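You operate a simulated robot arm through the tools that you are given. There is no shell and no other tool.

Carry out the task below with a simulated robot arm. There is one attempt and no reset: what you move stays moved.

TASK
Measure the white foam sleeve and bin it by size.
Fine: sleeve between the jaws of the bench gauge, jaw up to it till a word shows, jaw back; THICK green, THIN yellow.
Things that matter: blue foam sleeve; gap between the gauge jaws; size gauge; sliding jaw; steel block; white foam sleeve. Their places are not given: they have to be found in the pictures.

It is judged by the outcome, as a careful person would: the job done as asked, and still so three seconds after it is handed in. It fails if anything else is knocked over, pushed out of place, dropped, spilled or broken.

THE ROBOT
A 7-joint arm with a fingered hand, fixed in place. Base frame: the origin is at the foot of the arm, x ahead of it, y to its left, z up; the work surface is at about z = 850. Units: mm, degrees, N and s.
Its first joint turns from -166.0 to 166.0 degrees. Payload 3.7 kg.
Tool frame: the origin (TCP) lies between the finger pads and is the grasp point; the fingertips stand 25 mm ahead of it; z points along the fingers, y is the line along which they close. The gripper opens to 88 mm. The gripper's body begins 29 mm behind the TCP. The gripper is a hand of 5 fingers: y runs from the thumb to the fingers, the wrist lies at [-13, -106, -174] in the tool frame, and closing takes about 1.5 s.
Orientation is told as [roll, pitch, yaw] about the base's x, y, z axes, in that order, counted from this pose: with the fingers straight down and the wrist toward the robot, the tool's x, y and z point along [0, 1, 0], [1, 0, 0] and [0, 0, -1] of the base frame.

THE INTERFACE
- The arm moves only by the tool jog_arm. Its argument "commands" is a list of rows, each an object (a shift or turn left out is 0, a gripper value left out holds the last) with "dp": the shift along the tool's x, y, z in mm, a list of three; "rot": the turn, a rotation vector about the tool's x, y, z in degrees, a list of three; "hand": the opening in per cent of the stroke, from 0 (shut) to 100 (fully open). In form: [{"dp": [tx, ty, tz], "rot": [rx, ry, rz], "hand": hand}, ...]. A call has 1 to 20 rows; each row shifts and turns the commanded pose from where the row before left it, along the tool's axes as they then stand. Rows are played at 5 a second. More than 50 mm and 8.6 degrees between two rows, or a gripper value outside its range, and nothing of the call is played. Where a pose cannot be reached the arm comes as near as it can. A force on the tool above 90 N (or 10 N above the force at the start of the call, whichever is more), or a blocked arm, ends the call early, and 0.2 s more pass. The fingers move at their own pace (about 108 mm/s each) and stop on an object; they squeeze with about 33 N. The grip force told is the motor's: it shows also when the fingers shut on nothing. Time passes only in rows, and 0.2 s behind the last, so rows that do not move let the fingers close. It gives the time, the measured TCP pose, the force on the tool (base axes), the opening and the grip force at its end, in the units of the frame above (readings bear some noise), with the torque about the TCP (base axes, N m) and any sound that the robot's microphone picked up.
- Cameras (640 x 400 px; columns grow to the right, rows downward): "scene" is fixed at [399.3, -501.5, 1563.4]; the picture's right is [0.87, -0.49, 0.00], its down [-0.34, -0.61, -0.72] and it looks along [0.35, 0.63, -0.70] (base axes); focal length 339 px, centre (320, 200). "wrist" rides on the gripper at [59, -79, -105] in the tool frame; the picture's right is [-0.73, 0.32, -0.61], its down [-0.62, -0.68, 0.38] and it looks along [-0.29, 0.66, 0.70] (tool axes); focal length 234 px, centre (320, 200).
- camera(camera): a new picture of that camera. The clock stands still meanwhile.
- set_grasp(shape): the hand has 5 fingers and takes this shape, open, in about a second: jaw (thumb against the fingers, like two jaws); tri (thumb and two fingers); tip (a fingertip pinch); poke (one finger out to press); point (the index stretched); flat (the hand flat); cup (the hand cupped); fist (a fist). The gripper value then closes the fingers along that shape, each until it touches; the sizes above hold for jaw. It gives what a move gives, with no picture.
- locate(camera, pixels): for up to 12 pixels [column, row] of the newest picture of that camera ("zoom" is the newest enlarged one), the place [x, y, z] in the base frame of the surface seen there, good to about 2 mm. The clock stands still meanwhile.
- enlarge(camera, box): a new picture of the part [left, top, right, bottom] of that camera's present view, enlarged. The clock stands still meanwhile.
- sign_off(): hands the job in; it is judged then, once.

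Unless the task says otherwise, let go and move clear before handing in.

The tools are called after ">>>" as a command line: name --argument value ..., lists and objects as JSON in quotes. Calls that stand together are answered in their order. jog_arm: Moves the arm, as the interface text tells. Its arguments: {"type":"object","properties":{"commands":{"type":"array"}},"required":["commands"]} The other tools are called the same way: set_grasp (shape) gives the hand a shape; camera (camera) takes a picture; locate (camera, pixels) gives the place of the surface under pixels of a picture; enlarge (camera, box) takes an enlarged picture of a part of a camera's view; sign_off () hands the job in.

At the start:

```text
t: 0.0
eef_pos: [601.8, 3.1, 1063.3]
tcp_rot: [0.1, 0.0, 0.0]
contact_force: [0.4, -0.6, 0.4]
ft_torque: [0.0, 0.0, 0.02]
gripper_width: 87.5
grasp_force: 0.1
shape: jaw
```

scene: 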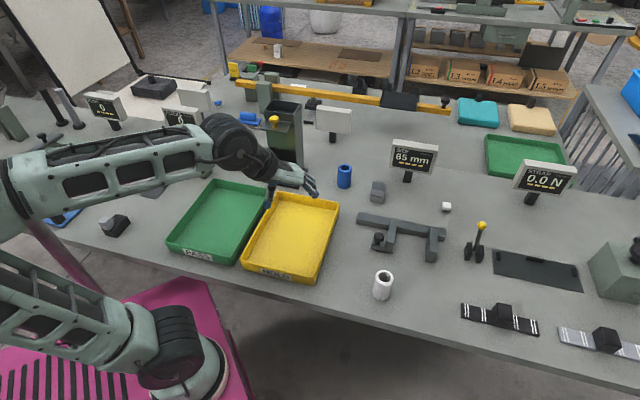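
wrist: 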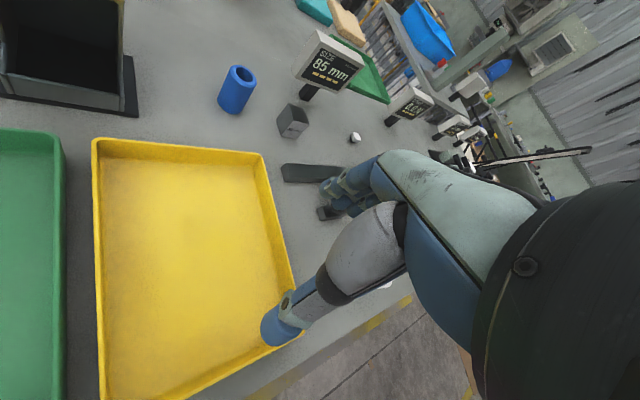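

The scene shows the white sleeve near (383,285), the gauge near (405,235), a display reading "85 mm" at (414,157), and green/yellow trays on the left. I'll enlarge the gauge area and the trays for detail.

>>> enlarge --camera "scene" --box '[320, 130, 480, 310]'

>>> locate --camera "scene" --pixels '[[383, 275], [383, 298], [361, 217], [445, 232], [378, 236], [378, 248], [430, 257], [392, 250], [344, 168], [378, 188], [414, 157], [400, 240]]'

```text
2.22 times, centred on (400, 220) of scene
```

zoom: 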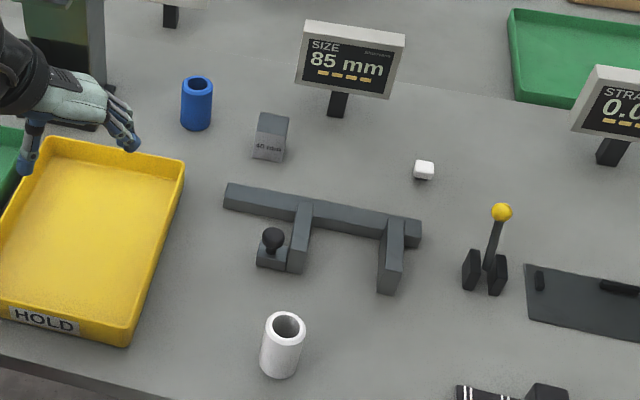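

```text
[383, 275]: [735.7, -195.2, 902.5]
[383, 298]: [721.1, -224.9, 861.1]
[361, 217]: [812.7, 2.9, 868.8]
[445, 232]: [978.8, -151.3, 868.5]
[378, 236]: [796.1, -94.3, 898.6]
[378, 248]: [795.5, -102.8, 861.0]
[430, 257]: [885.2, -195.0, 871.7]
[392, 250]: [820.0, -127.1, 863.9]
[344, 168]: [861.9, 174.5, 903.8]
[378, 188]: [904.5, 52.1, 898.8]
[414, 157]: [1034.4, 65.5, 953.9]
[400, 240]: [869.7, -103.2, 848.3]
```

The gauge has a rail at the back, a sliding jaw with a knob (left) and a fixed jaw (right). I'll read points on those parts, the sleeve, the trays and the block from the zoom.

>>> enlarge --camera "scene" --box '[350, 200, 450, 262]'

```text
6.40 times, centred on (400, 231) of scene
```

zoom: 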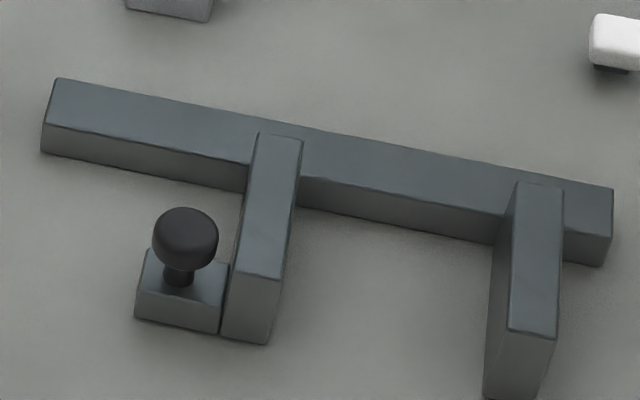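

>>> locate --camera "zoom" --pixels '[[62, 84], [48, 122], [608, 195], [605, 228], [262, 138], [298, 142], [242, 272], [278, 277], [520, 190], [558, 192], [514, 328], [552, 333]]'

>>> locate --camera "zoom" --pixels '[[185, 225], [180, 278], [145, 278], [215, 300], [150, 255], [138, 312], [215, 328], [265, 340], [488, 390], [535, 395], [245, 185], [390, 290]]'

```text
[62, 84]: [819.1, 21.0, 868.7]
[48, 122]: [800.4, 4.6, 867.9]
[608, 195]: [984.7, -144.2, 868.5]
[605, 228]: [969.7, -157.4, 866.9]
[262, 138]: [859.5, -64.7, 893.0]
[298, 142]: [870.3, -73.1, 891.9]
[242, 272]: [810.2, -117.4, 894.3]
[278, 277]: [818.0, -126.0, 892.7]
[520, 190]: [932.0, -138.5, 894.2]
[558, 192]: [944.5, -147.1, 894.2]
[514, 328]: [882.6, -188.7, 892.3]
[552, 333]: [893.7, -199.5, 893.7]
```

```text
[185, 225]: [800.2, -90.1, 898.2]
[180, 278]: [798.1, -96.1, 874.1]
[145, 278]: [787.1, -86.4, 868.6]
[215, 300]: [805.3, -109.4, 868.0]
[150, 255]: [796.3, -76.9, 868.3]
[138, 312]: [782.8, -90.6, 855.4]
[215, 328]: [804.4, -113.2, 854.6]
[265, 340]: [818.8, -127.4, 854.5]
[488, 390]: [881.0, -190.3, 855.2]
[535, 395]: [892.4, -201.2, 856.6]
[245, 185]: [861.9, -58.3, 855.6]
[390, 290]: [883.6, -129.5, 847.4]
```

The rail runs at −45° in the base frame, and the gap faces at the jaws are about 87 mm apart. Next I'll look closely at the hand, the sleeve and the trays.

>>> enlarge --camera "scene" --box '[340, 260, 420, 310]'

>>> locate --camera "scene" --pixels '[[374, 273], [392, 273], [383, 269], [383, 278], [383, 300], [375, 290], [391, 290], [208, 183], [170, 245], [235, 262], [310, 280], [525, 157]]'

>>> enlarge --camera "scene" --box '[160, 140, 350, 290]'

```text
8.00 times, centred on (380, 285) of scene
```

zoom: 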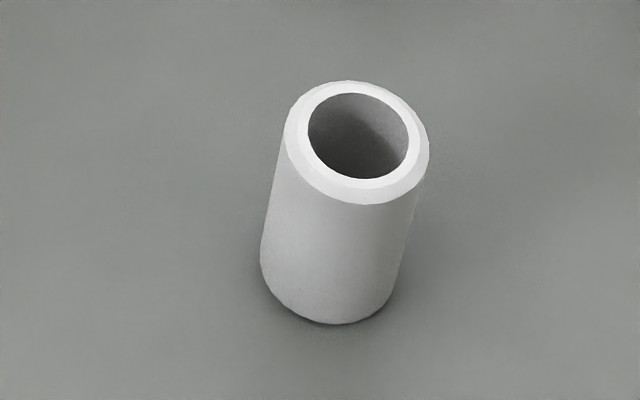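

```text
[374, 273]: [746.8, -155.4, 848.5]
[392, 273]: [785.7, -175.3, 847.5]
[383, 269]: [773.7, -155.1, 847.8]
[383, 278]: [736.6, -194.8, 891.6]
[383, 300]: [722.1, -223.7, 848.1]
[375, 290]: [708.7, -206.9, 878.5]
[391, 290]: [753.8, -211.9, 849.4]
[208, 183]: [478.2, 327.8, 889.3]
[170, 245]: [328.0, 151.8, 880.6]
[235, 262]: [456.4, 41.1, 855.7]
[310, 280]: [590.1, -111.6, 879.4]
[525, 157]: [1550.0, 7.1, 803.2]
```

```text
2.67 times, centred on (255, 215) of scene
```

zoom: 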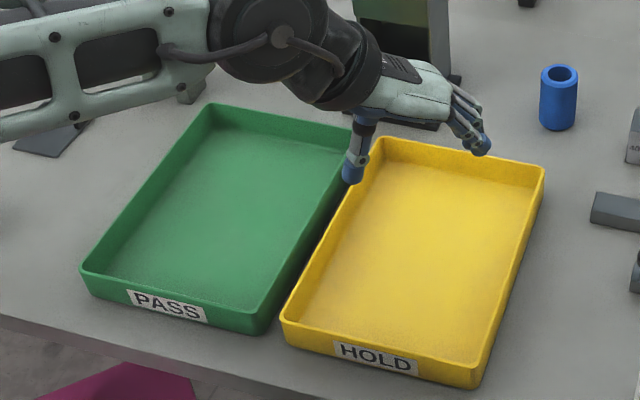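

>>> enlarge --camera "scene" --box '[340, 260, 420, 310]'

>>> locate --camera "zoom" --pixels '[[298, 125], [345, 86], [415, 130], [360, 195], [320, 178], [400, 185], [420, 165], [292, 150], [300, 250], [340, 315], [265, 260], [355, 150]]'

>>> camera --camera "wrist"

```text
8.00 times, centred on (380, 285) of scene
```

zoom: 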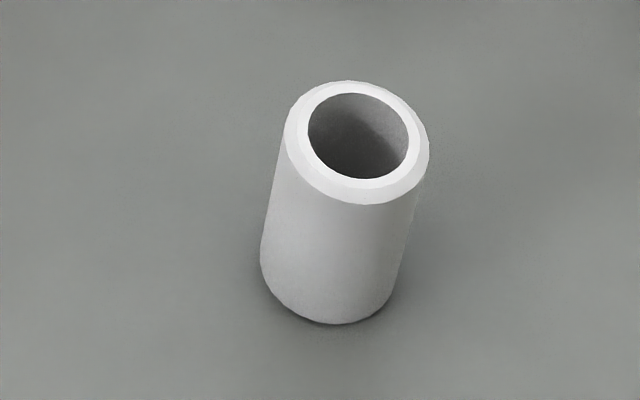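

```text
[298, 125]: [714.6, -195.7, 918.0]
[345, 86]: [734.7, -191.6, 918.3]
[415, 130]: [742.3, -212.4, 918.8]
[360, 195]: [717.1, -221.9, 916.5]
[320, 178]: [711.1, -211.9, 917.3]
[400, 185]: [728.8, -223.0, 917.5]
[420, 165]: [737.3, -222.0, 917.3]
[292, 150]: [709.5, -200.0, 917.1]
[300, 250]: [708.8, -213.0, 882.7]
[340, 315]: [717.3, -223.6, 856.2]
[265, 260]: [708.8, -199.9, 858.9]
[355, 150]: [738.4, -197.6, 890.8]
```

```text
taken
```

wrist: 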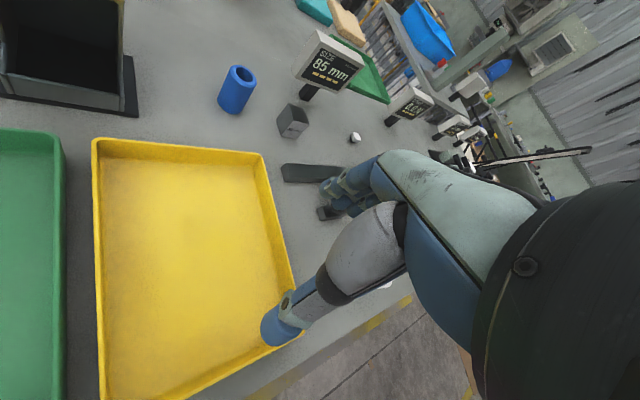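

The sleeve stands upright at about (727, −208), top z ≈ 918, diameter about 37. I'll check the finger spread of the hand before choosing a grasp direction.

>>> enlarge --camera "wrist" --box '[240, 130, 440, 360]'

>>> enlarge --camera "scene" --box '[230, 140, 330, 220]'

```text
1.74 times, centred on (340, 245) of wrist
```

zoom: 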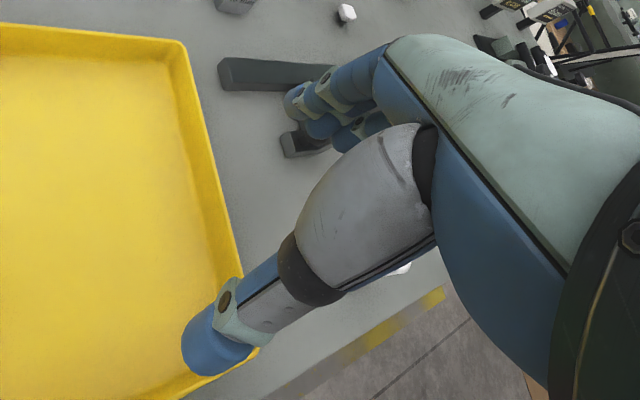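

```text
5.00 times, centred on (280, 180) of scene
```

zoom: 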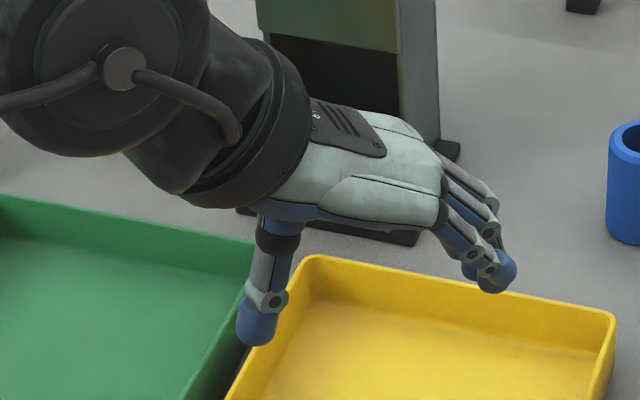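

I'll locate the finger parts and thumb to learn the hand's real extent around the TCP (601.8, 3.1, 1063.3).

>>> locate --camera "zoom" --pixels '[[257, 335], [270, 300], [280, 245], [495, 285], [512, 268], [468, 272], [488, 270], [440, 215], [490, 198], [445, 160], [500, 235], [410, 130]]'

```text
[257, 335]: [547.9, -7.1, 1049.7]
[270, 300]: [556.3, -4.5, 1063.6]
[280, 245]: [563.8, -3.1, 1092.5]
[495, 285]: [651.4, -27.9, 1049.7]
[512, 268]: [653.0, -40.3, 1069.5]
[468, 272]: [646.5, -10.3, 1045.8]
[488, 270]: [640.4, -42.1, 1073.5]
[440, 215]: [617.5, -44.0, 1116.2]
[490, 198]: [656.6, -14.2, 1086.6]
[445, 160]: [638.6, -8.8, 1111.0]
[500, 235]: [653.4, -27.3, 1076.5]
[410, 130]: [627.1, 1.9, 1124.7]
```

The thumb sits about 45–50 mm on −y and the four fingers spread ±40 mm along tool x at +45–50 mm. I'll use yaw −45 (closing along the rail), first moving above the sleeve at a safe height.

>>> jog_arm --commands '[{"dp": [-35, 21, 0], "hand": 100}, {"dp": [-35, 21, 0]}, {"dp": [-35, 21, 0]}, {"dp": [-35, 21, 0]}, {"dp": [-35, 21, 0]}, {"dp": [-35, 20, 0]}, {"rot": [0, 0, 7.5]}, {"rot": [0, 0, 7.5]}, {"rot": [0, 0, 7.5]}, {"rot": [0, 0, 7.5]}, {"rot": [0, 0, 7.5]}, {"rot": [0, 0, 7.5]}, {"dp": [0, 0, 0]}]'

>>> camera --camera "scene"

>>> camera --camera "wrist"

```text
t: 2.8
eef_pos: [727.1, -205.6, 1065.0]
tcp_rot: [0.0, 0.0, -45.1]
contact_force: [0.3, 0.3, 0.5]
ft_torque: [0.01, -0.02, 0.03]
gripper_width: 87.6
grasp_force: 0.1
shape: jaw
```

```text
taken
```

scene: 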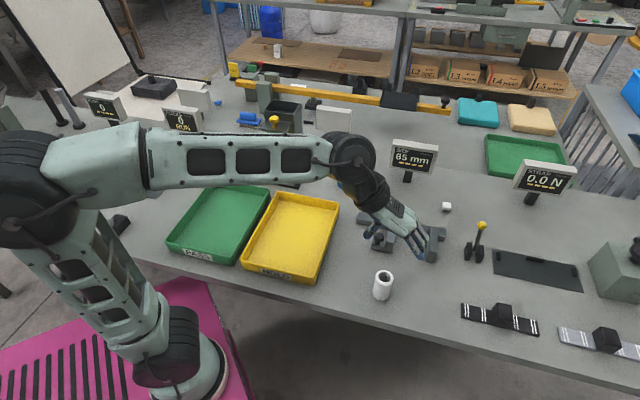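

```text
taken
```

wrist: 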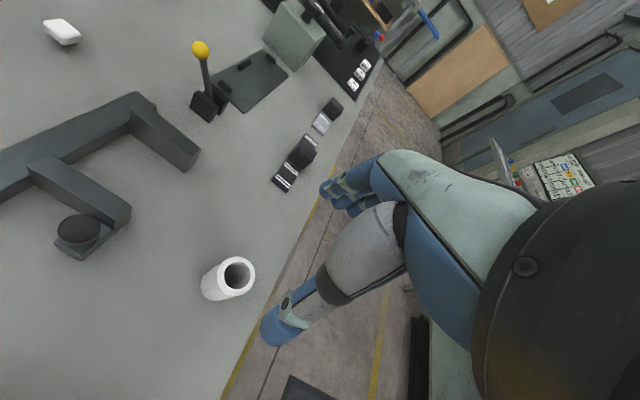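

The hand is above the sleeve (383,285) at yaw −45. I'll use the wrist view to refine the sleeve and knob geometry, then check the hand's shape.

>>> locate --camera "wrist" --pixels '[[205, 275], [252, 272], [235, 257], [235, 293], [215, 300], [78, 222], [78, 240], [62, 232], [95, 230], [130, 210], [30, 165], [145, 112]]'

>>> enlarge --camera "wrist" --box '[0, 80, 220, 280]'

>>> enlarge --camera "scene" --box '[340, 170, 460, 310]'

```text
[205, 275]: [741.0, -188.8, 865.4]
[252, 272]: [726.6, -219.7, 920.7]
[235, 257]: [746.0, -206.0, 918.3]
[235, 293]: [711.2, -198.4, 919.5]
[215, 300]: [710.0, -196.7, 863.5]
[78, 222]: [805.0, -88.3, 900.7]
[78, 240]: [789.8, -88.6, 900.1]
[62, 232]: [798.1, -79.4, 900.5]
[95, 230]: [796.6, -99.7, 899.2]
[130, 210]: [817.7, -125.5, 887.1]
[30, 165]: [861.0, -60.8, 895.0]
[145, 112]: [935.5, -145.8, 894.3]
```

```text
2.00 times, centred on (110, 180) of wrist
```

zoom: 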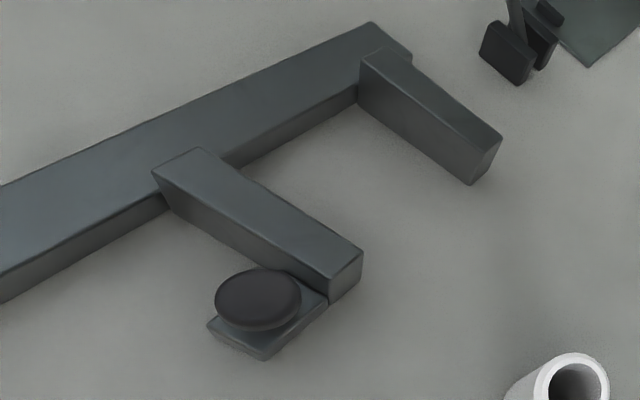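

```text
2.86 times, centred on (400, 240) of scene
```

zoom: 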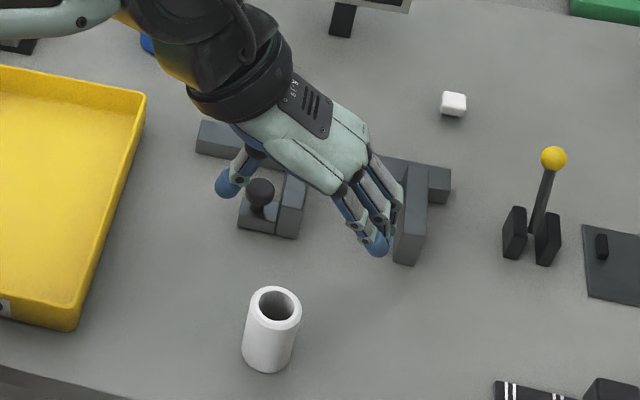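

The knob is a disc about 22 mm wide with its top at z≈901, and the sleeve rim centre is about (727.5, −207). I'll lower the open hand over the top of the sleeve to TCP z≈916.

>>> jog_arm --commands '[{"dp": [-0.7, 1.3, 30], "hand": 100}, {"dp": [0, 0, 30]}, {"dp": [0, 0, 30]}, {"dp": [0, 0, 25]}, {"dp": [0, 0, 20]}, {"dp": [0, 0, 14]}, {"dp": [0, 0, 0]}]'

>>> enlarge --camera "scene" --box '[310, 200, 470, 320]'

>>> camera --camera "wrist"

```text
t: 4.4
eef_pos: [728.9, -208.5, 915.1]
tcp_rot: [0.0, 0.0, -45.0]
contact_force: [1.5, 0.4, 0.1]
ft_torque: [0.01, 0.02, 0.03]
gripper_width: 88.1
grasp_force: 0.1
shape: jaw
```

```text
3.33 times, centred on (390, 260) of scene
```

zoom: 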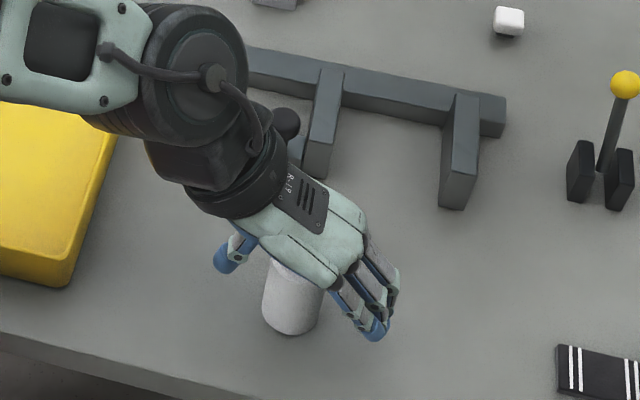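

```text
taken
```

wrist: 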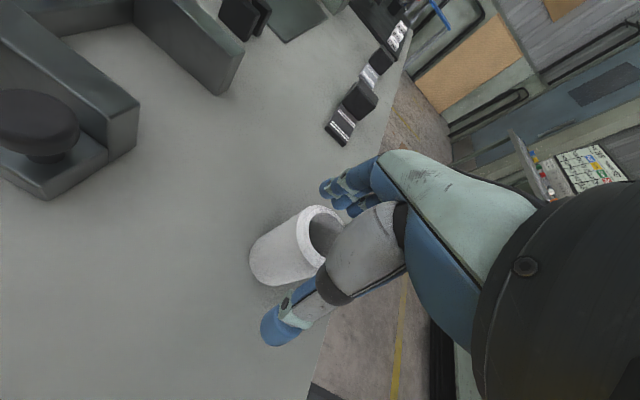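

The sleeve stands between thumb and fingers at TCP z 915. I'll close gradually toward about 33% (sleeve is ~42%) to grip it gently.

>>> jog_arm --commands '[{"hand": 60}, {"hand": 50}, {"hand": 45}, {"hand": 40}, {"hand": 36}, {"hand": 32}, {"hand": 30}, {"hand": 30}, {"hand": 30}, {"hand": 30}]'

>>> enlarge --camera "scene" --box '[310, 200, 470, 320]'

>>> camera --camera "wrist"

```text
t: 6.6
eef_pos: [728.2, -207.2, 915.0]
tcp_rot: [-0.1, 0.1, -44.9]
contact_force: [0.7, -0.6, 0.9]
ft_torque: [0.03, -0.01, 0.05]
gripper_width: 33.3
grasp_force: 32.9
shape: jaw
```

```text
3.33 times, centred on (390, 260) of scene
```

zoom: 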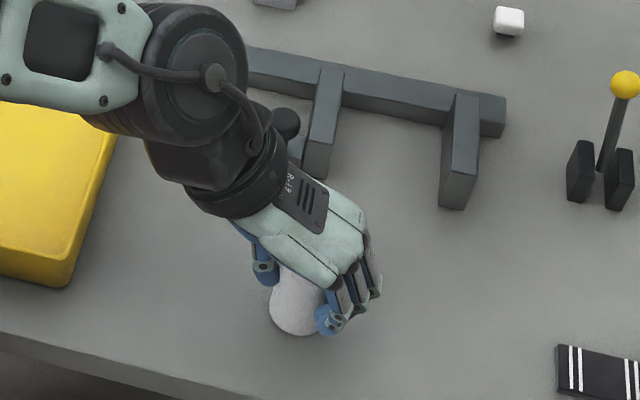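

```text
taken
```

wrist: 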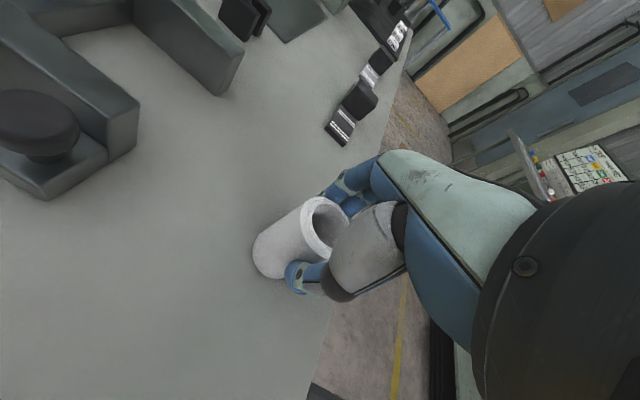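

The grip stopped at 33 mm with full force, so the sleeve is held. I'll lift it 70 mm and check it hangs straight.

>>> jog_arm --commands '[{"dp": [0, 0, -5]}, {"dp": [0, 0, -10]}, {"dp": [0, 0, -15]}, {"dp": [0, 0, -20]}, {"dp": [0, 0, -20]}, {"dp": [0, 0, 0]}]'

>>> enlarge --camera "scene" --box '[310, 180, 470, 300]'

>>> camera --camera "wrist"

```text
t: 8.0
eef_pos: [727.2, -206.6, 984.1]
tcp_rot: [0.0, 0.0, -44.9]
contact_force: [-0.1, 1.1, -1.1]
ft_torque: [-0.02, 0.01, -0.02]
gripper_width: 33.3
grasp_force: 33.3
shape: jaw
```

```text
3.33 times, centred on (390, 240) of scene
```

zoom: 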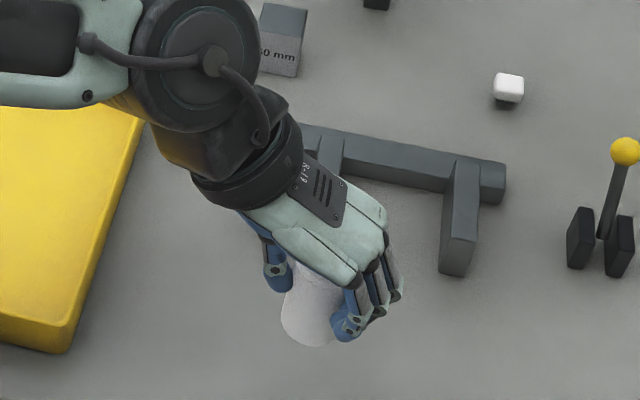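

```text
taken
```

wrist: 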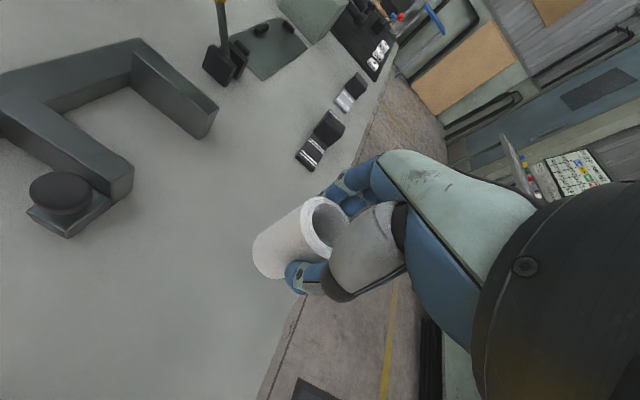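

The sleeve is held and looks upright. I'll check the real positions of the fingertips, thumb tip and sleeve rim/bottom relative to the TCP (727.2, −206.6, 984.1).

>>> locate --camera "zoom" --pixels '[[345, 335], [352, 325], [275, 285], [280, 275], [310, 340], [290, 330], [300, 300], [370, 320], [395, 295], [330, 340], [315, 300], [350, 338]]'

>>> locate --camera "wrist" --pixels '[[315, 200], [345, 212], [305, 220], [318, 250], [262, 262], [265, 235], [300, 285], [290, 265], [335, 185], [350, 175]]'

```text
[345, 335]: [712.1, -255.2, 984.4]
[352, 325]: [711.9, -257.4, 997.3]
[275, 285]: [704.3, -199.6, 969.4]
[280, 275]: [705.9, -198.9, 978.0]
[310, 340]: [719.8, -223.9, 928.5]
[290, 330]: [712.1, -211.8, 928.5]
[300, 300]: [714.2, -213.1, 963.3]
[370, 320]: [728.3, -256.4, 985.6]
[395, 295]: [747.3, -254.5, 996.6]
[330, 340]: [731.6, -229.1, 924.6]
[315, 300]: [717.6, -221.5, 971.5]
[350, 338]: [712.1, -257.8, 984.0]
```

```text
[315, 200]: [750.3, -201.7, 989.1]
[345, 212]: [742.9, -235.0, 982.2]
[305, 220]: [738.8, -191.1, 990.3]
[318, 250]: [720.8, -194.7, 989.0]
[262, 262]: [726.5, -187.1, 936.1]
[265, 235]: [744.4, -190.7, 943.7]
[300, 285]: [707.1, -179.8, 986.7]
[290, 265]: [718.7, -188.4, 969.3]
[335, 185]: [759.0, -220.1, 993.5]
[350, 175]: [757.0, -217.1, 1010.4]
```

The sleeve centre is about 3 mm toward the fingers from the TCP and stands clear. I'll raise 20 mm and carry it over the gap (centre u≈712, i.e. near (879, −126)).

>>> jog_arm --commands '[{"dp": [0, 0, -20]}, {"dp": [33, 10, 0]}, {"dp": [33, 10, 0]}, {"dp": [33, 10, 0]}, {"dp": [33, 10, 0]}, {"dp": [31.9, 10.2, 0]}, {"dp": [0, 0, 0]}, {"dp": [0, 0, 0]}]'

>>> enlarge --camera "scene" --box '[340, 150, 500, 270]'

>>> camera --camera "wrist"

```text
t: 9.8
eef_pos: [879.2, -125.9, 1004.6]
tcp_rot: [-0.1, 0.0, -44.8]
contact_force: [0.0, 0.1, -0.8]
ft_torque: [-0.02, -0.02, -0.01]
gripper_width: 33.2
grasp_force: 33.3
shape: jaw
```

```text
3.33 times, centred on (420, 210) of scene
```

zoom: 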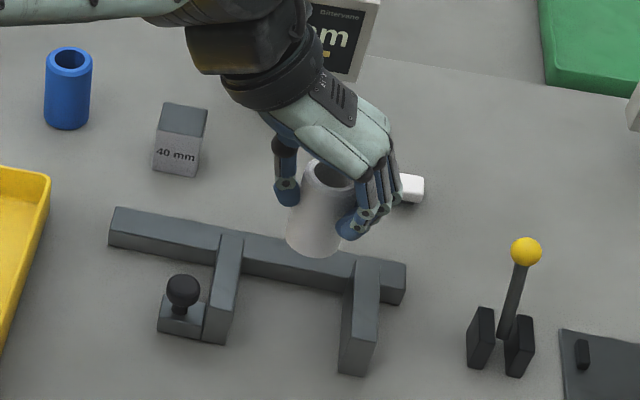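

```text
taken
```

wrist: 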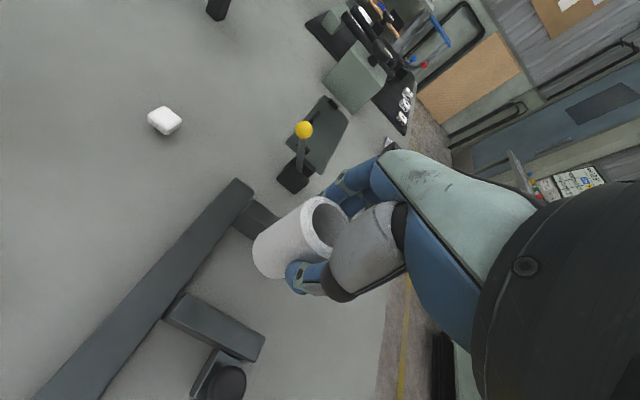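

The sleeve hangs above the gap. I'll verify its position relative to the jaws before lowering.

>>> locate --camera "zoom" --pixels '[[290, 235], [305, 250], [320, 254], [335, 248], [300, 215], [320, 225], [240, 250], [240, 240], [352, 275], [350, 290], [330, 163], [345, 225]]'

>>> locate --camera "wrist" --pixels '[[262, 262], [265, 235], [275, 275], [305, 210], [300, 250], [258, 250], [170, 318], [262, 342], [235, 225], [240, 330], [190, 290]]'

```text
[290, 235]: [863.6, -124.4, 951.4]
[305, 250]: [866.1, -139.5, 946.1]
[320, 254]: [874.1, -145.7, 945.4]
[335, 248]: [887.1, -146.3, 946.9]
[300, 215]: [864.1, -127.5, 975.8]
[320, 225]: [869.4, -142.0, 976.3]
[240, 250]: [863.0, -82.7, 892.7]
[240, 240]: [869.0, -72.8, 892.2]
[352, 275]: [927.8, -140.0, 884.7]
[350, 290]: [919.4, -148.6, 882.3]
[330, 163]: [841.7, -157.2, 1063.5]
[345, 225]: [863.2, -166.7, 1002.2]
```

```text
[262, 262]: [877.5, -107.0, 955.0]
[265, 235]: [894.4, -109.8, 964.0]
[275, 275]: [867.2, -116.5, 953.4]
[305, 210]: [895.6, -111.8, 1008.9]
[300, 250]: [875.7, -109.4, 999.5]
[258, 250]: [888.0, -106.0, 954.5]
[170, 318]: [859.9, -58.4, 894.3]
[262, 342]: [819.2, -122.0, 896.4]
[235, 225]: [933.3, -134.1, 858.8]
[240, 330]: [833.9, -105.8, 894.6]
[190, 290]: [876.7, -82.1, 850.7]
```

The sleeve centre is about u=713.5, v=−534, nicely inside the gap (668–755). I'll lower it to just above the table and check force.

>>> jog_arm --commands '[{"dp": [0, 0, 25]}, {"dp": [0, 0, 25]}, {"dp": [0, 0, 20]}, {"dp": [0, 0, 10]}, {"dp": [0, 0, 5]}, {"dp": [0, 0, 0]}]'

>>> enlarge --camera "scene" --box '[340, 150, 500, 270]'

>>> camera --camera "wrist"

```text
t: 11.2
eef_pos: [879.6, -127.5, 920.0]
tcp_rot: [0.0, 0.0, -44.9]
contact_force: [0.2, -0.4, 0.3]
ft_torque: [0.0, 0.01, -0.02]
gripper_width: 33.3
grasp_force: 33.3
shape: jaw
```

```text
3.33 times, centred on (420, 210) of scene
```

zoom: 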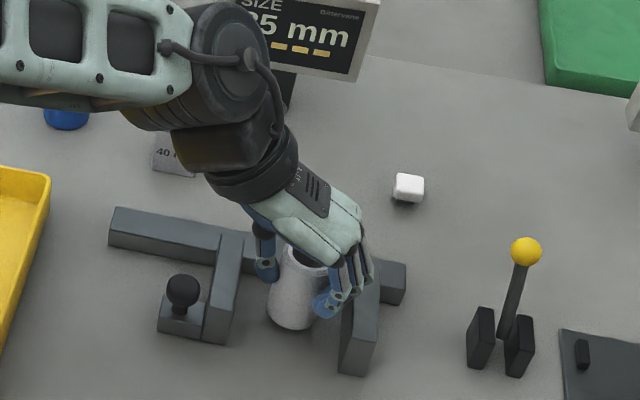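

```text
taken
```

wrist: 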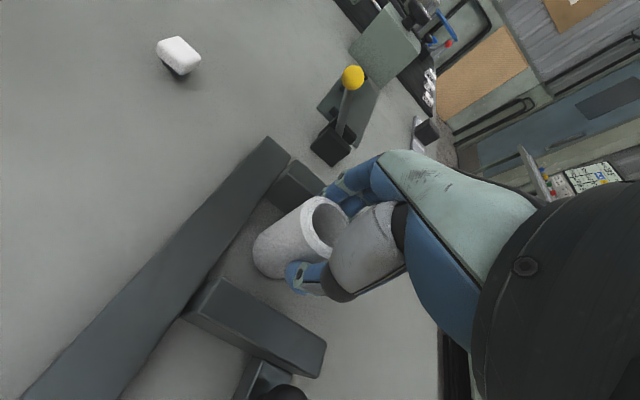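

Still no contact at z 920. I'll ease down the last 4–5 mm to set the sleeve on the table.

>>> jog_arm --commands '[{"dp": [0, 0, 2]}, {"dp": [0, 0, 1.5]}, {"dp": [0, 0, 1]}, {"dp": [0, 0, 0]}]'

>>> locate --camera "wrist" --pixels '[[262, 262], [275, 275], [258, 250], [280, 278]]'

```text
t: 12.2
eef_pos: [879.1, -127.9, 915.3]
tcp_rot: [0.1, 0.0, -45.0]
contact_force: [-0.3, -0.2, -0.2]
ft_torque: [0.04, -0.01, -0.02]
gripper_width: 33.3
grasp_force: 33.4
shape: jaw
```

```text
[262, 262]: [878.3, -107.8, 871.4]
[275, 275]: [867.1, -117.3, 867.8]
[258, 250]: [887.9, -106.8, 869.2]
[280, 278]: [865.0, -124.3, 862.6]
```

>>> jog_arm --commands '[{"dp": [0, 0, 1]}, {"dp": [0, 0, 0]}]'

>>> enlarge --camera "scene" --box '[380, 210, 450, 262]'

```text
t: 12.8
eef_pos: [879.8, -127.7, 914.0]
tcp_rot: [-0.1, -0.1, -45.0]
contact_force: [-0.6, -0.3, 0.4]
ft_torque: [-0.01, 0.02, -0.01]
gripper_width: 32.9
grasp_force: 32.9
shape: jaw
```

```text
7.69 times, centred on (415, 236) of scene
```

zoom: 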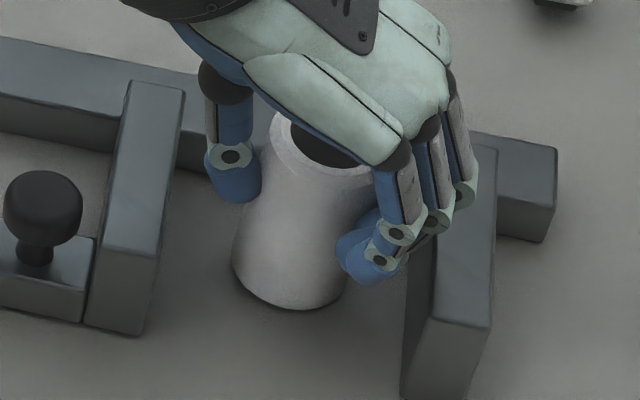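

>>> locate --camera "zoom" --pixels '[[290, 304], [290, 307], [290, 312], [260, 292], [260, 298], [320, 300], [320, 306], [240, 275], [340, 290]]'

>>> jog_arm --commands '[{"dp": [0, 0, 1]}, {"dp": [0, 0, 0]}]'

```text
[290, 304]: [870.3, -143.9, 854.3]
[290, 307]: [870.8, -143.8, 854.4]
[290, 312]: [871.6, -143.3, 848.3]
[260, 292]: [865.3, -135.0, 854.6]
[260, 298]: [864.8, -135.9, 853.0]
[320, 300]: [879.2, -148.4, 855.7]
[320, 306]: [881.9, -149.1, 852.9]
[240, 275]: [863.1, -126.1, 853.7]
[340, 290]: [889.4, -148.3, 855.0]
```

```text
t: 13.4
eef_pos: [878.5, -127.3, 913.8]
tcp_rot: [0.0, 0.0, -45.0]
contact_force: [-1.1, -0.4, 5.2]
ft_torque: [-0.05, -0.06, -0.04]
gripper_width: 33.4
grasp_force: 33.3
shape: jaw
```

A 5 N upward force shows the sleeve is on the table. I'll open just enough to free it, then rise before opening wider.

>>> jog_arm --commands '[{"hand": 42}, {"hand": 46}, {"hand": 50}, {"hand": 52}, {"hand": 52}, {"hand": 52}]'

>>> enlarge --camera "scene" --box '[380, 210, 450, 262]'

>>> camera --camera "wrist"

```text
t: 14.8
eef_pos: [879.1, -128.1, 912.9]
tcp_rot: [0.0, 0.0, -45.0]
contact_force: [-0.1, 0.0, 0.5]
ft_torque: [0.0, 0.06, 0.01]
gripper_width: 45.3
grasp_force: 0.0
shape: jaw
```

```text
7.69 times, centred on (415, 236) of scene
```

zoom: 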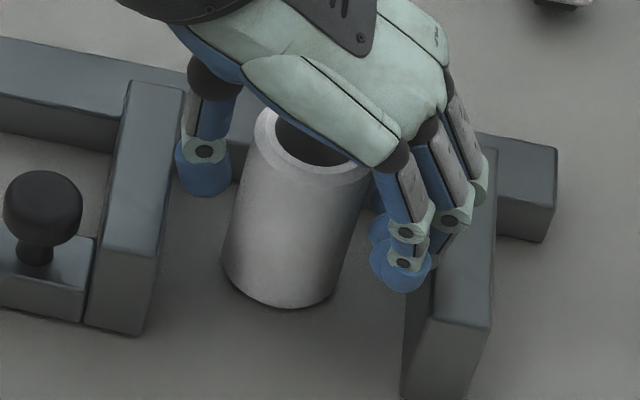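

```text
taken
```

wrist: 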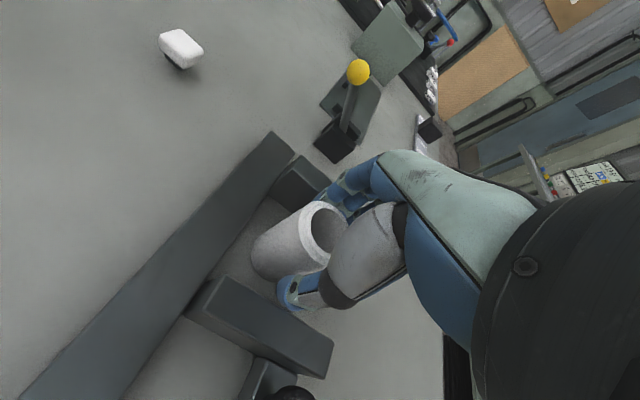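

The sleeve is free and upright in the gap. I'll rise straight up to clear it.

>>> jog_arm --commands '[{"dp": [0, 0, -8]}, {"dp": [0, 0, -12]}, {"dp": [0, 0, -20], "hand": 60}, {"dp": [0, 0, -30], "hand": 80}, {"dp": [0, 0, -30], "hand": 100}, {"dp": [0, 0, -30]}, {"dp": [0, 0, 0]}]'

>>> enlarge --camera "scene" --box '[340, 130, 500, 270]'

>>> camera --camera "wrist"

```text
t: 16.4
eef_pos: [878.4, -127.6, 1045.0]
tcp_rot: [0.0, 0.0, -45.0]
contact_force: [-0.8, -0.1, -0.7]
ft_torque: [0.0, -0.02, 0.02]
gripper_width: 87.4
grasp_force: 0.0
shape: jaw
```

```text
2.86 times, centred on (420, 200) of scene
```

zoom: 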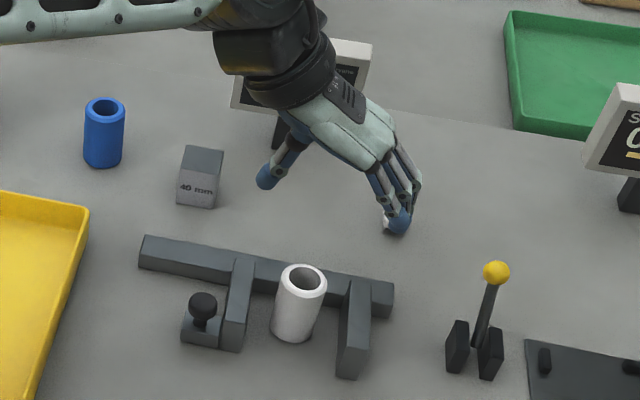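

```text
taken
```

wrist: 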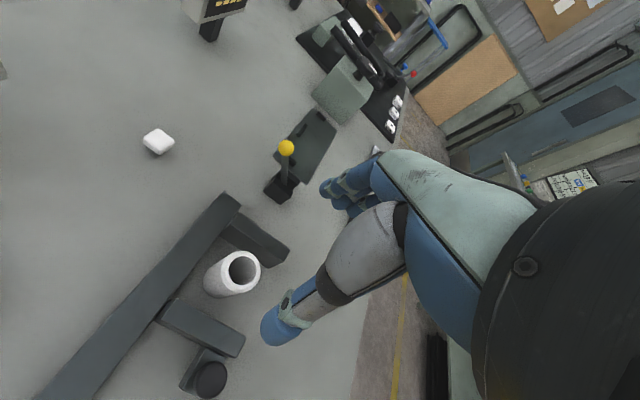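

The sleeve stands upright between the jaws, with the knob still at (205,300) in the zoom. I'll switch to the tip pinch shape here in free air and see what it looks like.

>>> set_grasp --shape "tip"

>>> enlarge --camera "scene" --box '[370, 130, 450, 200]'

>>> camera --camera "wrist"

```text
t: 17.3
eef_pos: [878.9, -128.0, 1045.2]
tcp_rot: [0.0, 0.0, -44.9]
contact_force: [-0.8, 0.2, -0.5]
ft_torque: [0.05, -0.03, 0.04]
gripper_width: 87.8
grasp_force: 0.0
shape: tip
```

```text
5.71 times, centred on (410, 165) of scene
```

zoom: 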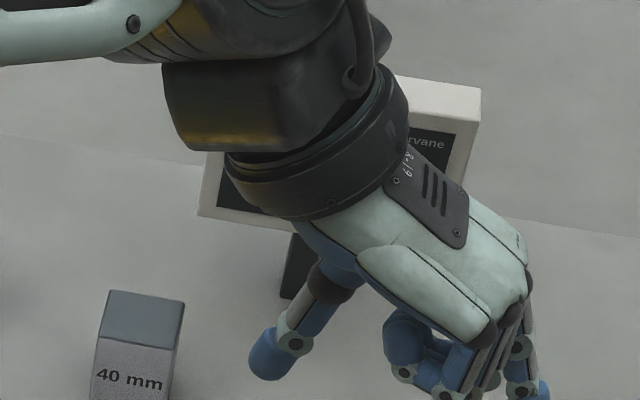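

```text
taken
```

wrist: 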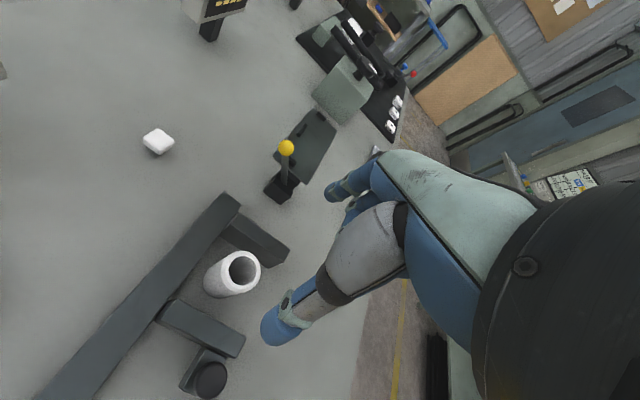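

In tip shape the index stays extended on the +x side while the other fingers curl up. I'll move over the knob and turn to yaw +45 so the pinch closes across the rail direction.

>>> jog_arm --commands '[{"dp": [-10, -28.5, 0]}, {"dp": [-10, -28.5, 0]}, {"dp": [-10, -28.5, 0]}, {"rot": [0, 0, -7.5]}, {"rot": [0, 0, -7.5]}, {"rot": [0, 0, -7.5]}, {"rot": [0, 0, -7.5]}, {"rot": [0, 0, -7.5]}, {"rot": [0, 0, -7.5]}, {"rot": [0, 0, -7.5]}, {"rot": [0, 0, -7.5]}, {"rot": [0, 0, -7.5]}, {"rot": [0, 0, -7.5]}, {"rot": [0, 0, -7.5]}, {"rot": [0, 0, -7.5]}, {"dp": [0, 0, 0]}]'

>>> camera --camera "scene"

>>> camera --camera "wrist"

```text
t: 20.7
eef_pos: [797.9, -88.6, 1044.6]
tcp_rot: [0.0, 0.0, 45.1]
contact_force: [0.3, -0.5, -0.8]
ft_torque: [-0.01, -0.04, 0.02]
gripper_width: 87.7
grasp_force: 0.1
shape: tip
```

```text
taken
```

scene: 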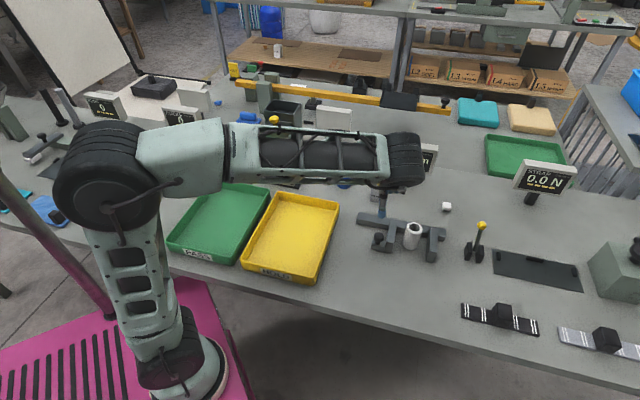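

```text
taken
```

wrist: 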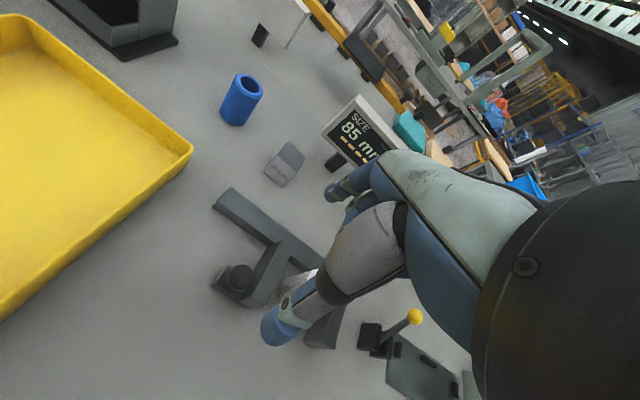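

The knob and display are visible from the wrist (knob (238,275), display "85 mm"). I'll close the pinch in free air to see where thumb and index actually meet.

>>> jog_arm --commands '[{"hand": 60}, {"hand": 40}, {"hand": 30}, {"hand": 30}, {"hand": 30}, {"hand": 30}]'

>>> enlarge --camera "wrist" --box '[200, 140, 440, 360]'

>>> enlarge --camera "scene" --box '[350, 180, 450, 262]'

```text
t: 22.1
eef_pos: [798.1, -88.4, 1043.9]
tcp_rot: [0.0, 0.0, 45.0]
contact_force: [0.2, -0.1, 0.0]
ft_torque: [0.02, -0.02, 0.0]
gripper_width: 27.1
grasp_force: 0.0
shape: tip
```

```text
1.82 times, centred on (320, 250) of wrist
```

zoom: 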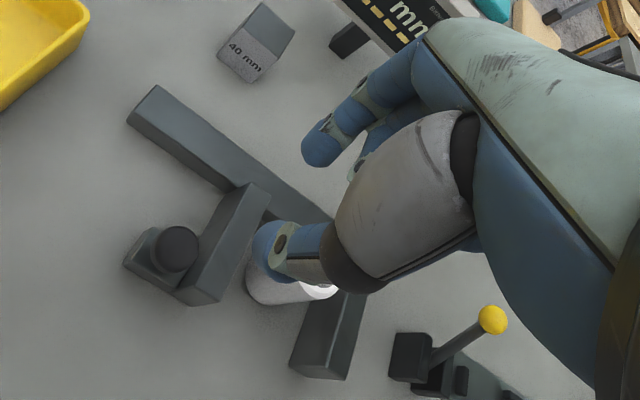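

```text
4.88 times, centred on (400, 221) of scene
```

zoom: 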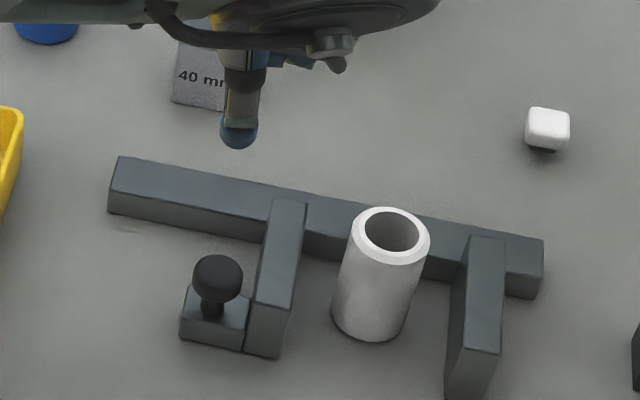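

>>> locate --camera "scene" --pixels '[[400, 200]]'

>>> locate --camera "zoom" --pixels '[[238, 148], [238, 130], [225, 130], [252, 130], [240, 100]]'

>>> enlarge --camera "wrist" --box '[200, 140, 440, 360]'

>>> locate --camera "zoom" --pixels '[[262, 270], [268, 240], [255, 250], [312, 150], [325, 130], [340, 145], [390, 80], [385, 130]]'

```text
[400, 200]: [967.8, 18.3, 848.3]
```

```text
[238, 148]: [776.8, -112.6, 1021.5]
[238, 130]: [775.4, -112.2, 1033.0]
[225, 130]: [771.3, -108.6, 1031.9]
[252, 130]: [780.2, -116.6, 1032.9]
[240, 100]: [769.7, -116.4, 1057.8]
```

```text
1.82 times, centred on (320, 250) of wrist
```

zoom: 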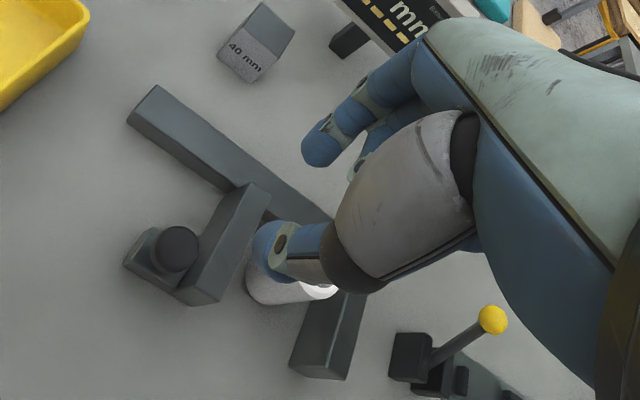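

```text
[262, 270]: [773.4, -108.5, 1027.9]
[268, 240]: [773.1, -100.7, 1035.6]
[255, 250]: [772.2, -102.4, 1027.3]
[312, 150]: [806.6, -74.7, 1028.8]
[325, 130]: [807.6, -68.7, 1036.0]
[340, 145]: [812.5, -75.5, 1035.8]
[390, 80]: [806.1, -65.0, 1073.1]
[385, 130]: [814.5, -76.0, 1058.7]
```

In tip shape the pinch meets near the TCP, but the curled fingers would sweep over the sleeve at this yaw. Pushing with one extended finger is safer, so I'll rotate back to yaw −45 and take the poke shape, up high.

>>> jog_arm --commands '[{"rot": [0, 0, 7.5], "hand": 100}, {"rot": [0, 0, 7.5]}, {"rot": [0, 0, 7.5]}, {"rot": [0, 0, 7.5]}, {"rot": [0, 0, 7.5]}, {"rot": [0, 0, 7.5]}, {"rot": [0, 0, 7.5]}, {"rot": [0, 0, 7.5]}, {"rot": [0, 0, 7.5]}, {"rot": [0, 0, 7.5]}, {"rot": [0, 0, 7.5]}, {"rot": [0, 0, 7.5]}, {"dp": [0, -30, 0]}, {"dp": [0, -30, 0]}, {"dp": [0, 0, 0]}]'

>>> set_grasp --shape "poke"

>>> camera --camera "scene"

>>> camera --camera "wrist"

```text
t: 25.3
eef_pos: [755.2, -46.7, 1042.3]
tcp_rot: [0.0, 0.0, -45.1]
contact_force: [-0.2, 0.3, 0.0]
ft_torque: [-0.01, 0.0, 0.04]
gripper_width: 87.7
grasp_force: 0.0
shape: tip
```

```text
t: 26.2
eef_pos: [756.0, -46.7, 1041.5]
tcp_rot: [0.1, 0.0, -45.0]
contact_force: [0.4, -0.2, -0.3]
ft_torque: [-0.03, 0.01, 0.01]
gripper_width: 0.2
grasp_force: 0.0
shape: poke
```

```text
taken
```

scene: 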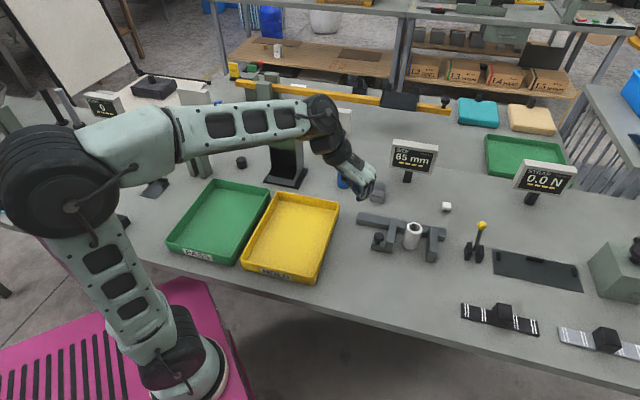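

```text
taken
```

wrist: 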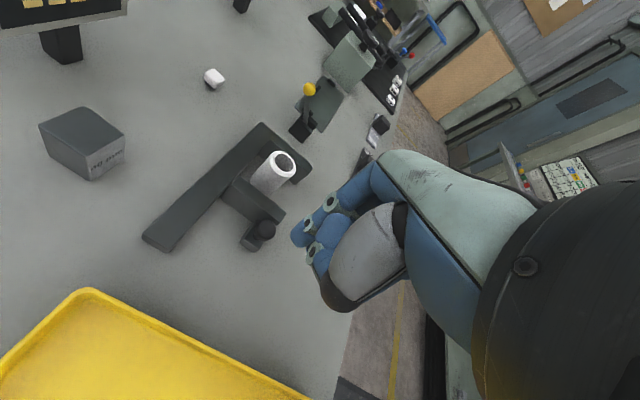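

The display (414,157) is visible with the arm here. I'll look closely at the poke shape and measure the extended finger.

>>> enlarge --camera "wrist" --box '[220, 140, 440, 340]'

>>> locate --camera "zoom" --pixels '[[240, 185], [232, 195], [255, 180], [275, 160], [250, 215], [265, 240], [240, 250], [290, 210], [300, 130]]'

>>> enlarge --camera "scene" --box '[310, 130, 410, 220]'

>>> locate --camera "zoom" --pixels '[[360, 290], [365, 310], [385, 330], [400, 300], [380, 280], [350, 270], [330, 250], [420, 280], [400, 330], [410, 250]]'

```text
2.00 times, centred on (330, 240) of wrist
```

zoom: 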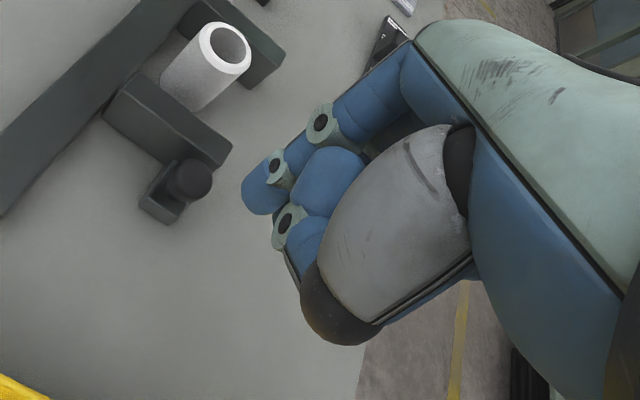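

```text
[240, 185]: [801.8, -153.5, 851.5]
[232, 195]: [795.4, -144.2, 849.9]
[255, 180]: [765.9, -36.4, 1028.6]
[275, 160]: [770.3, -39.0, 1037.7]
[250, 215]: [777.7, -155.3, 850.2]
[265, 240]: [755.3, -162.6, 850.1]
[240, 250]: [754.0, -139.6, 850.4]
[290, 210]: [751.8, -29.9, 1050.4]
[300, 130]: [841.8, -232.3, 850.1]
```

```text
4.44 times, centred on (360, 175) of scene
```

zoom: 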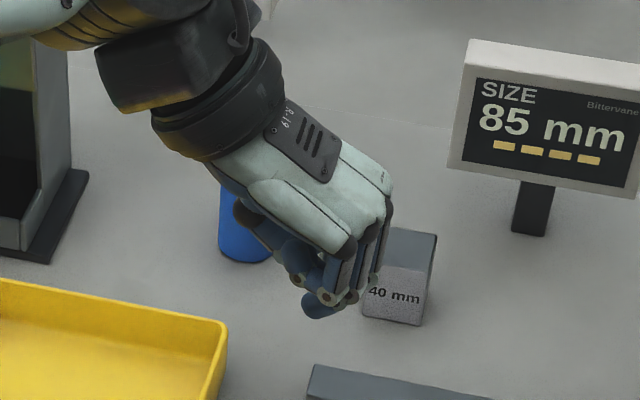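

```text
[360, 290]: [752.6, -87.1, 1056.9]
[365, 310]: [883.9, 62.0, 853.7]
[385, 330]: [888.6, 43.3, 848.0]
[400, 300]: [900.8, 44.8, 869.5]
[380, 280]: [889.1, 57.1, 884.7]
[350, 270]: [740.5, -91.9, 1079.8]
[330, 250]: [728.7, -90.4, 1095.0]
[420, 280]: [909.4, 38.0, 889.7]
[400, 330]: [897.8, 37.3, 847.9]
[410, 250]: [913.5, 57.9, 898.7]
```

>>> locate --camera "zoom" --pixels '[[310, 308], [320, 314], [335, 310], [326, 298], [300, 280], [312, 285], [350, 298], [345, 275], [270, 235], [250, 220]]'

```text
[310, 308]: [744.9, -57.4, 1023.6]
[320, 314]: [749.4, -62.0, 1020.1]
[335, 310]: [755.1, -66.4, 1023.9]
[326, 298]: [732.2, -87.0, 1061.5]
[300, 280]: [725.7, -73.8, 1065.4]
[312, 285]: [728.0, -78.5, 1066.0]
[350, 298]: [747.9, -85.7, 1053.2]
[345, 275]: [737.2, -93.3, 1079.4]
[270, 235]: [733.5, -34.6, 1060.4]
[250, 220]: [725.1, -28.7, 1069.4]
```

The index tip sits near the TCP axis about 23 mm ahead, with the curled fingers well above it. Before descending on the −u side of the knob I'll check the yellow tray's edge and knob position.

>>> locate --camera "wrist" --pixels '[[90, 292], [200, 345], [300, 398], [265, 230], [272, 230], [258, 232], [265, 223], [265, 238], [250, 245], [275, 215]]'

>>> locate --camera "scene" --pixels '[[339, 206], [325, 245], [310, 280], [275, 193], [243, 262], [268, 190], [213, 183], [168, 243], [236, 262], [290, 235], [220, 220]]'

```text
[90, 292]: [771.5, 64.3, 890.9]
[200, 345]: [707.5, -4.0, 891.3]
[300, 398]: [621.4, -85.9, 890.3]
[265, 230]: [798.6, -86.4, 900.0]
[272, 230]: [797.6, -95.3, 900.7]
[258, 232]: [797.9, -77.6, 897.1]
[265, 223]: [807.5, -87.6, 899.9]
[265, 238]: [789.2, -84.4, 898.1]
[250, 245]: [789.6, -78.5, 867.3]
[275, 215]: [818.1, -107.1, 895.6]
```

```text
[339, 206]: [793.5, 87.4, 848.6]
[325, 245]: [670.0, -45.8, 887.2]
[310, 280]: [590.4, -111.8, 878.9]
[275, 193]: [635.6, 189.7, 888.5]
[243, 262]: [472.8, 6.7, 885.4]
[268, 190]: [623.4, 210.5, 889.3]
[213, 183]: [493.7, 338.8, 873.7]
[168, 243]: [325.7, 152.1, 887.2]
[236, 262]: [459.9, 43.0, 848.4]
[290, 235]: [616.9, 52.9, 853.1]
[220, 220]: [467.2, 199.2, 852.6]
```

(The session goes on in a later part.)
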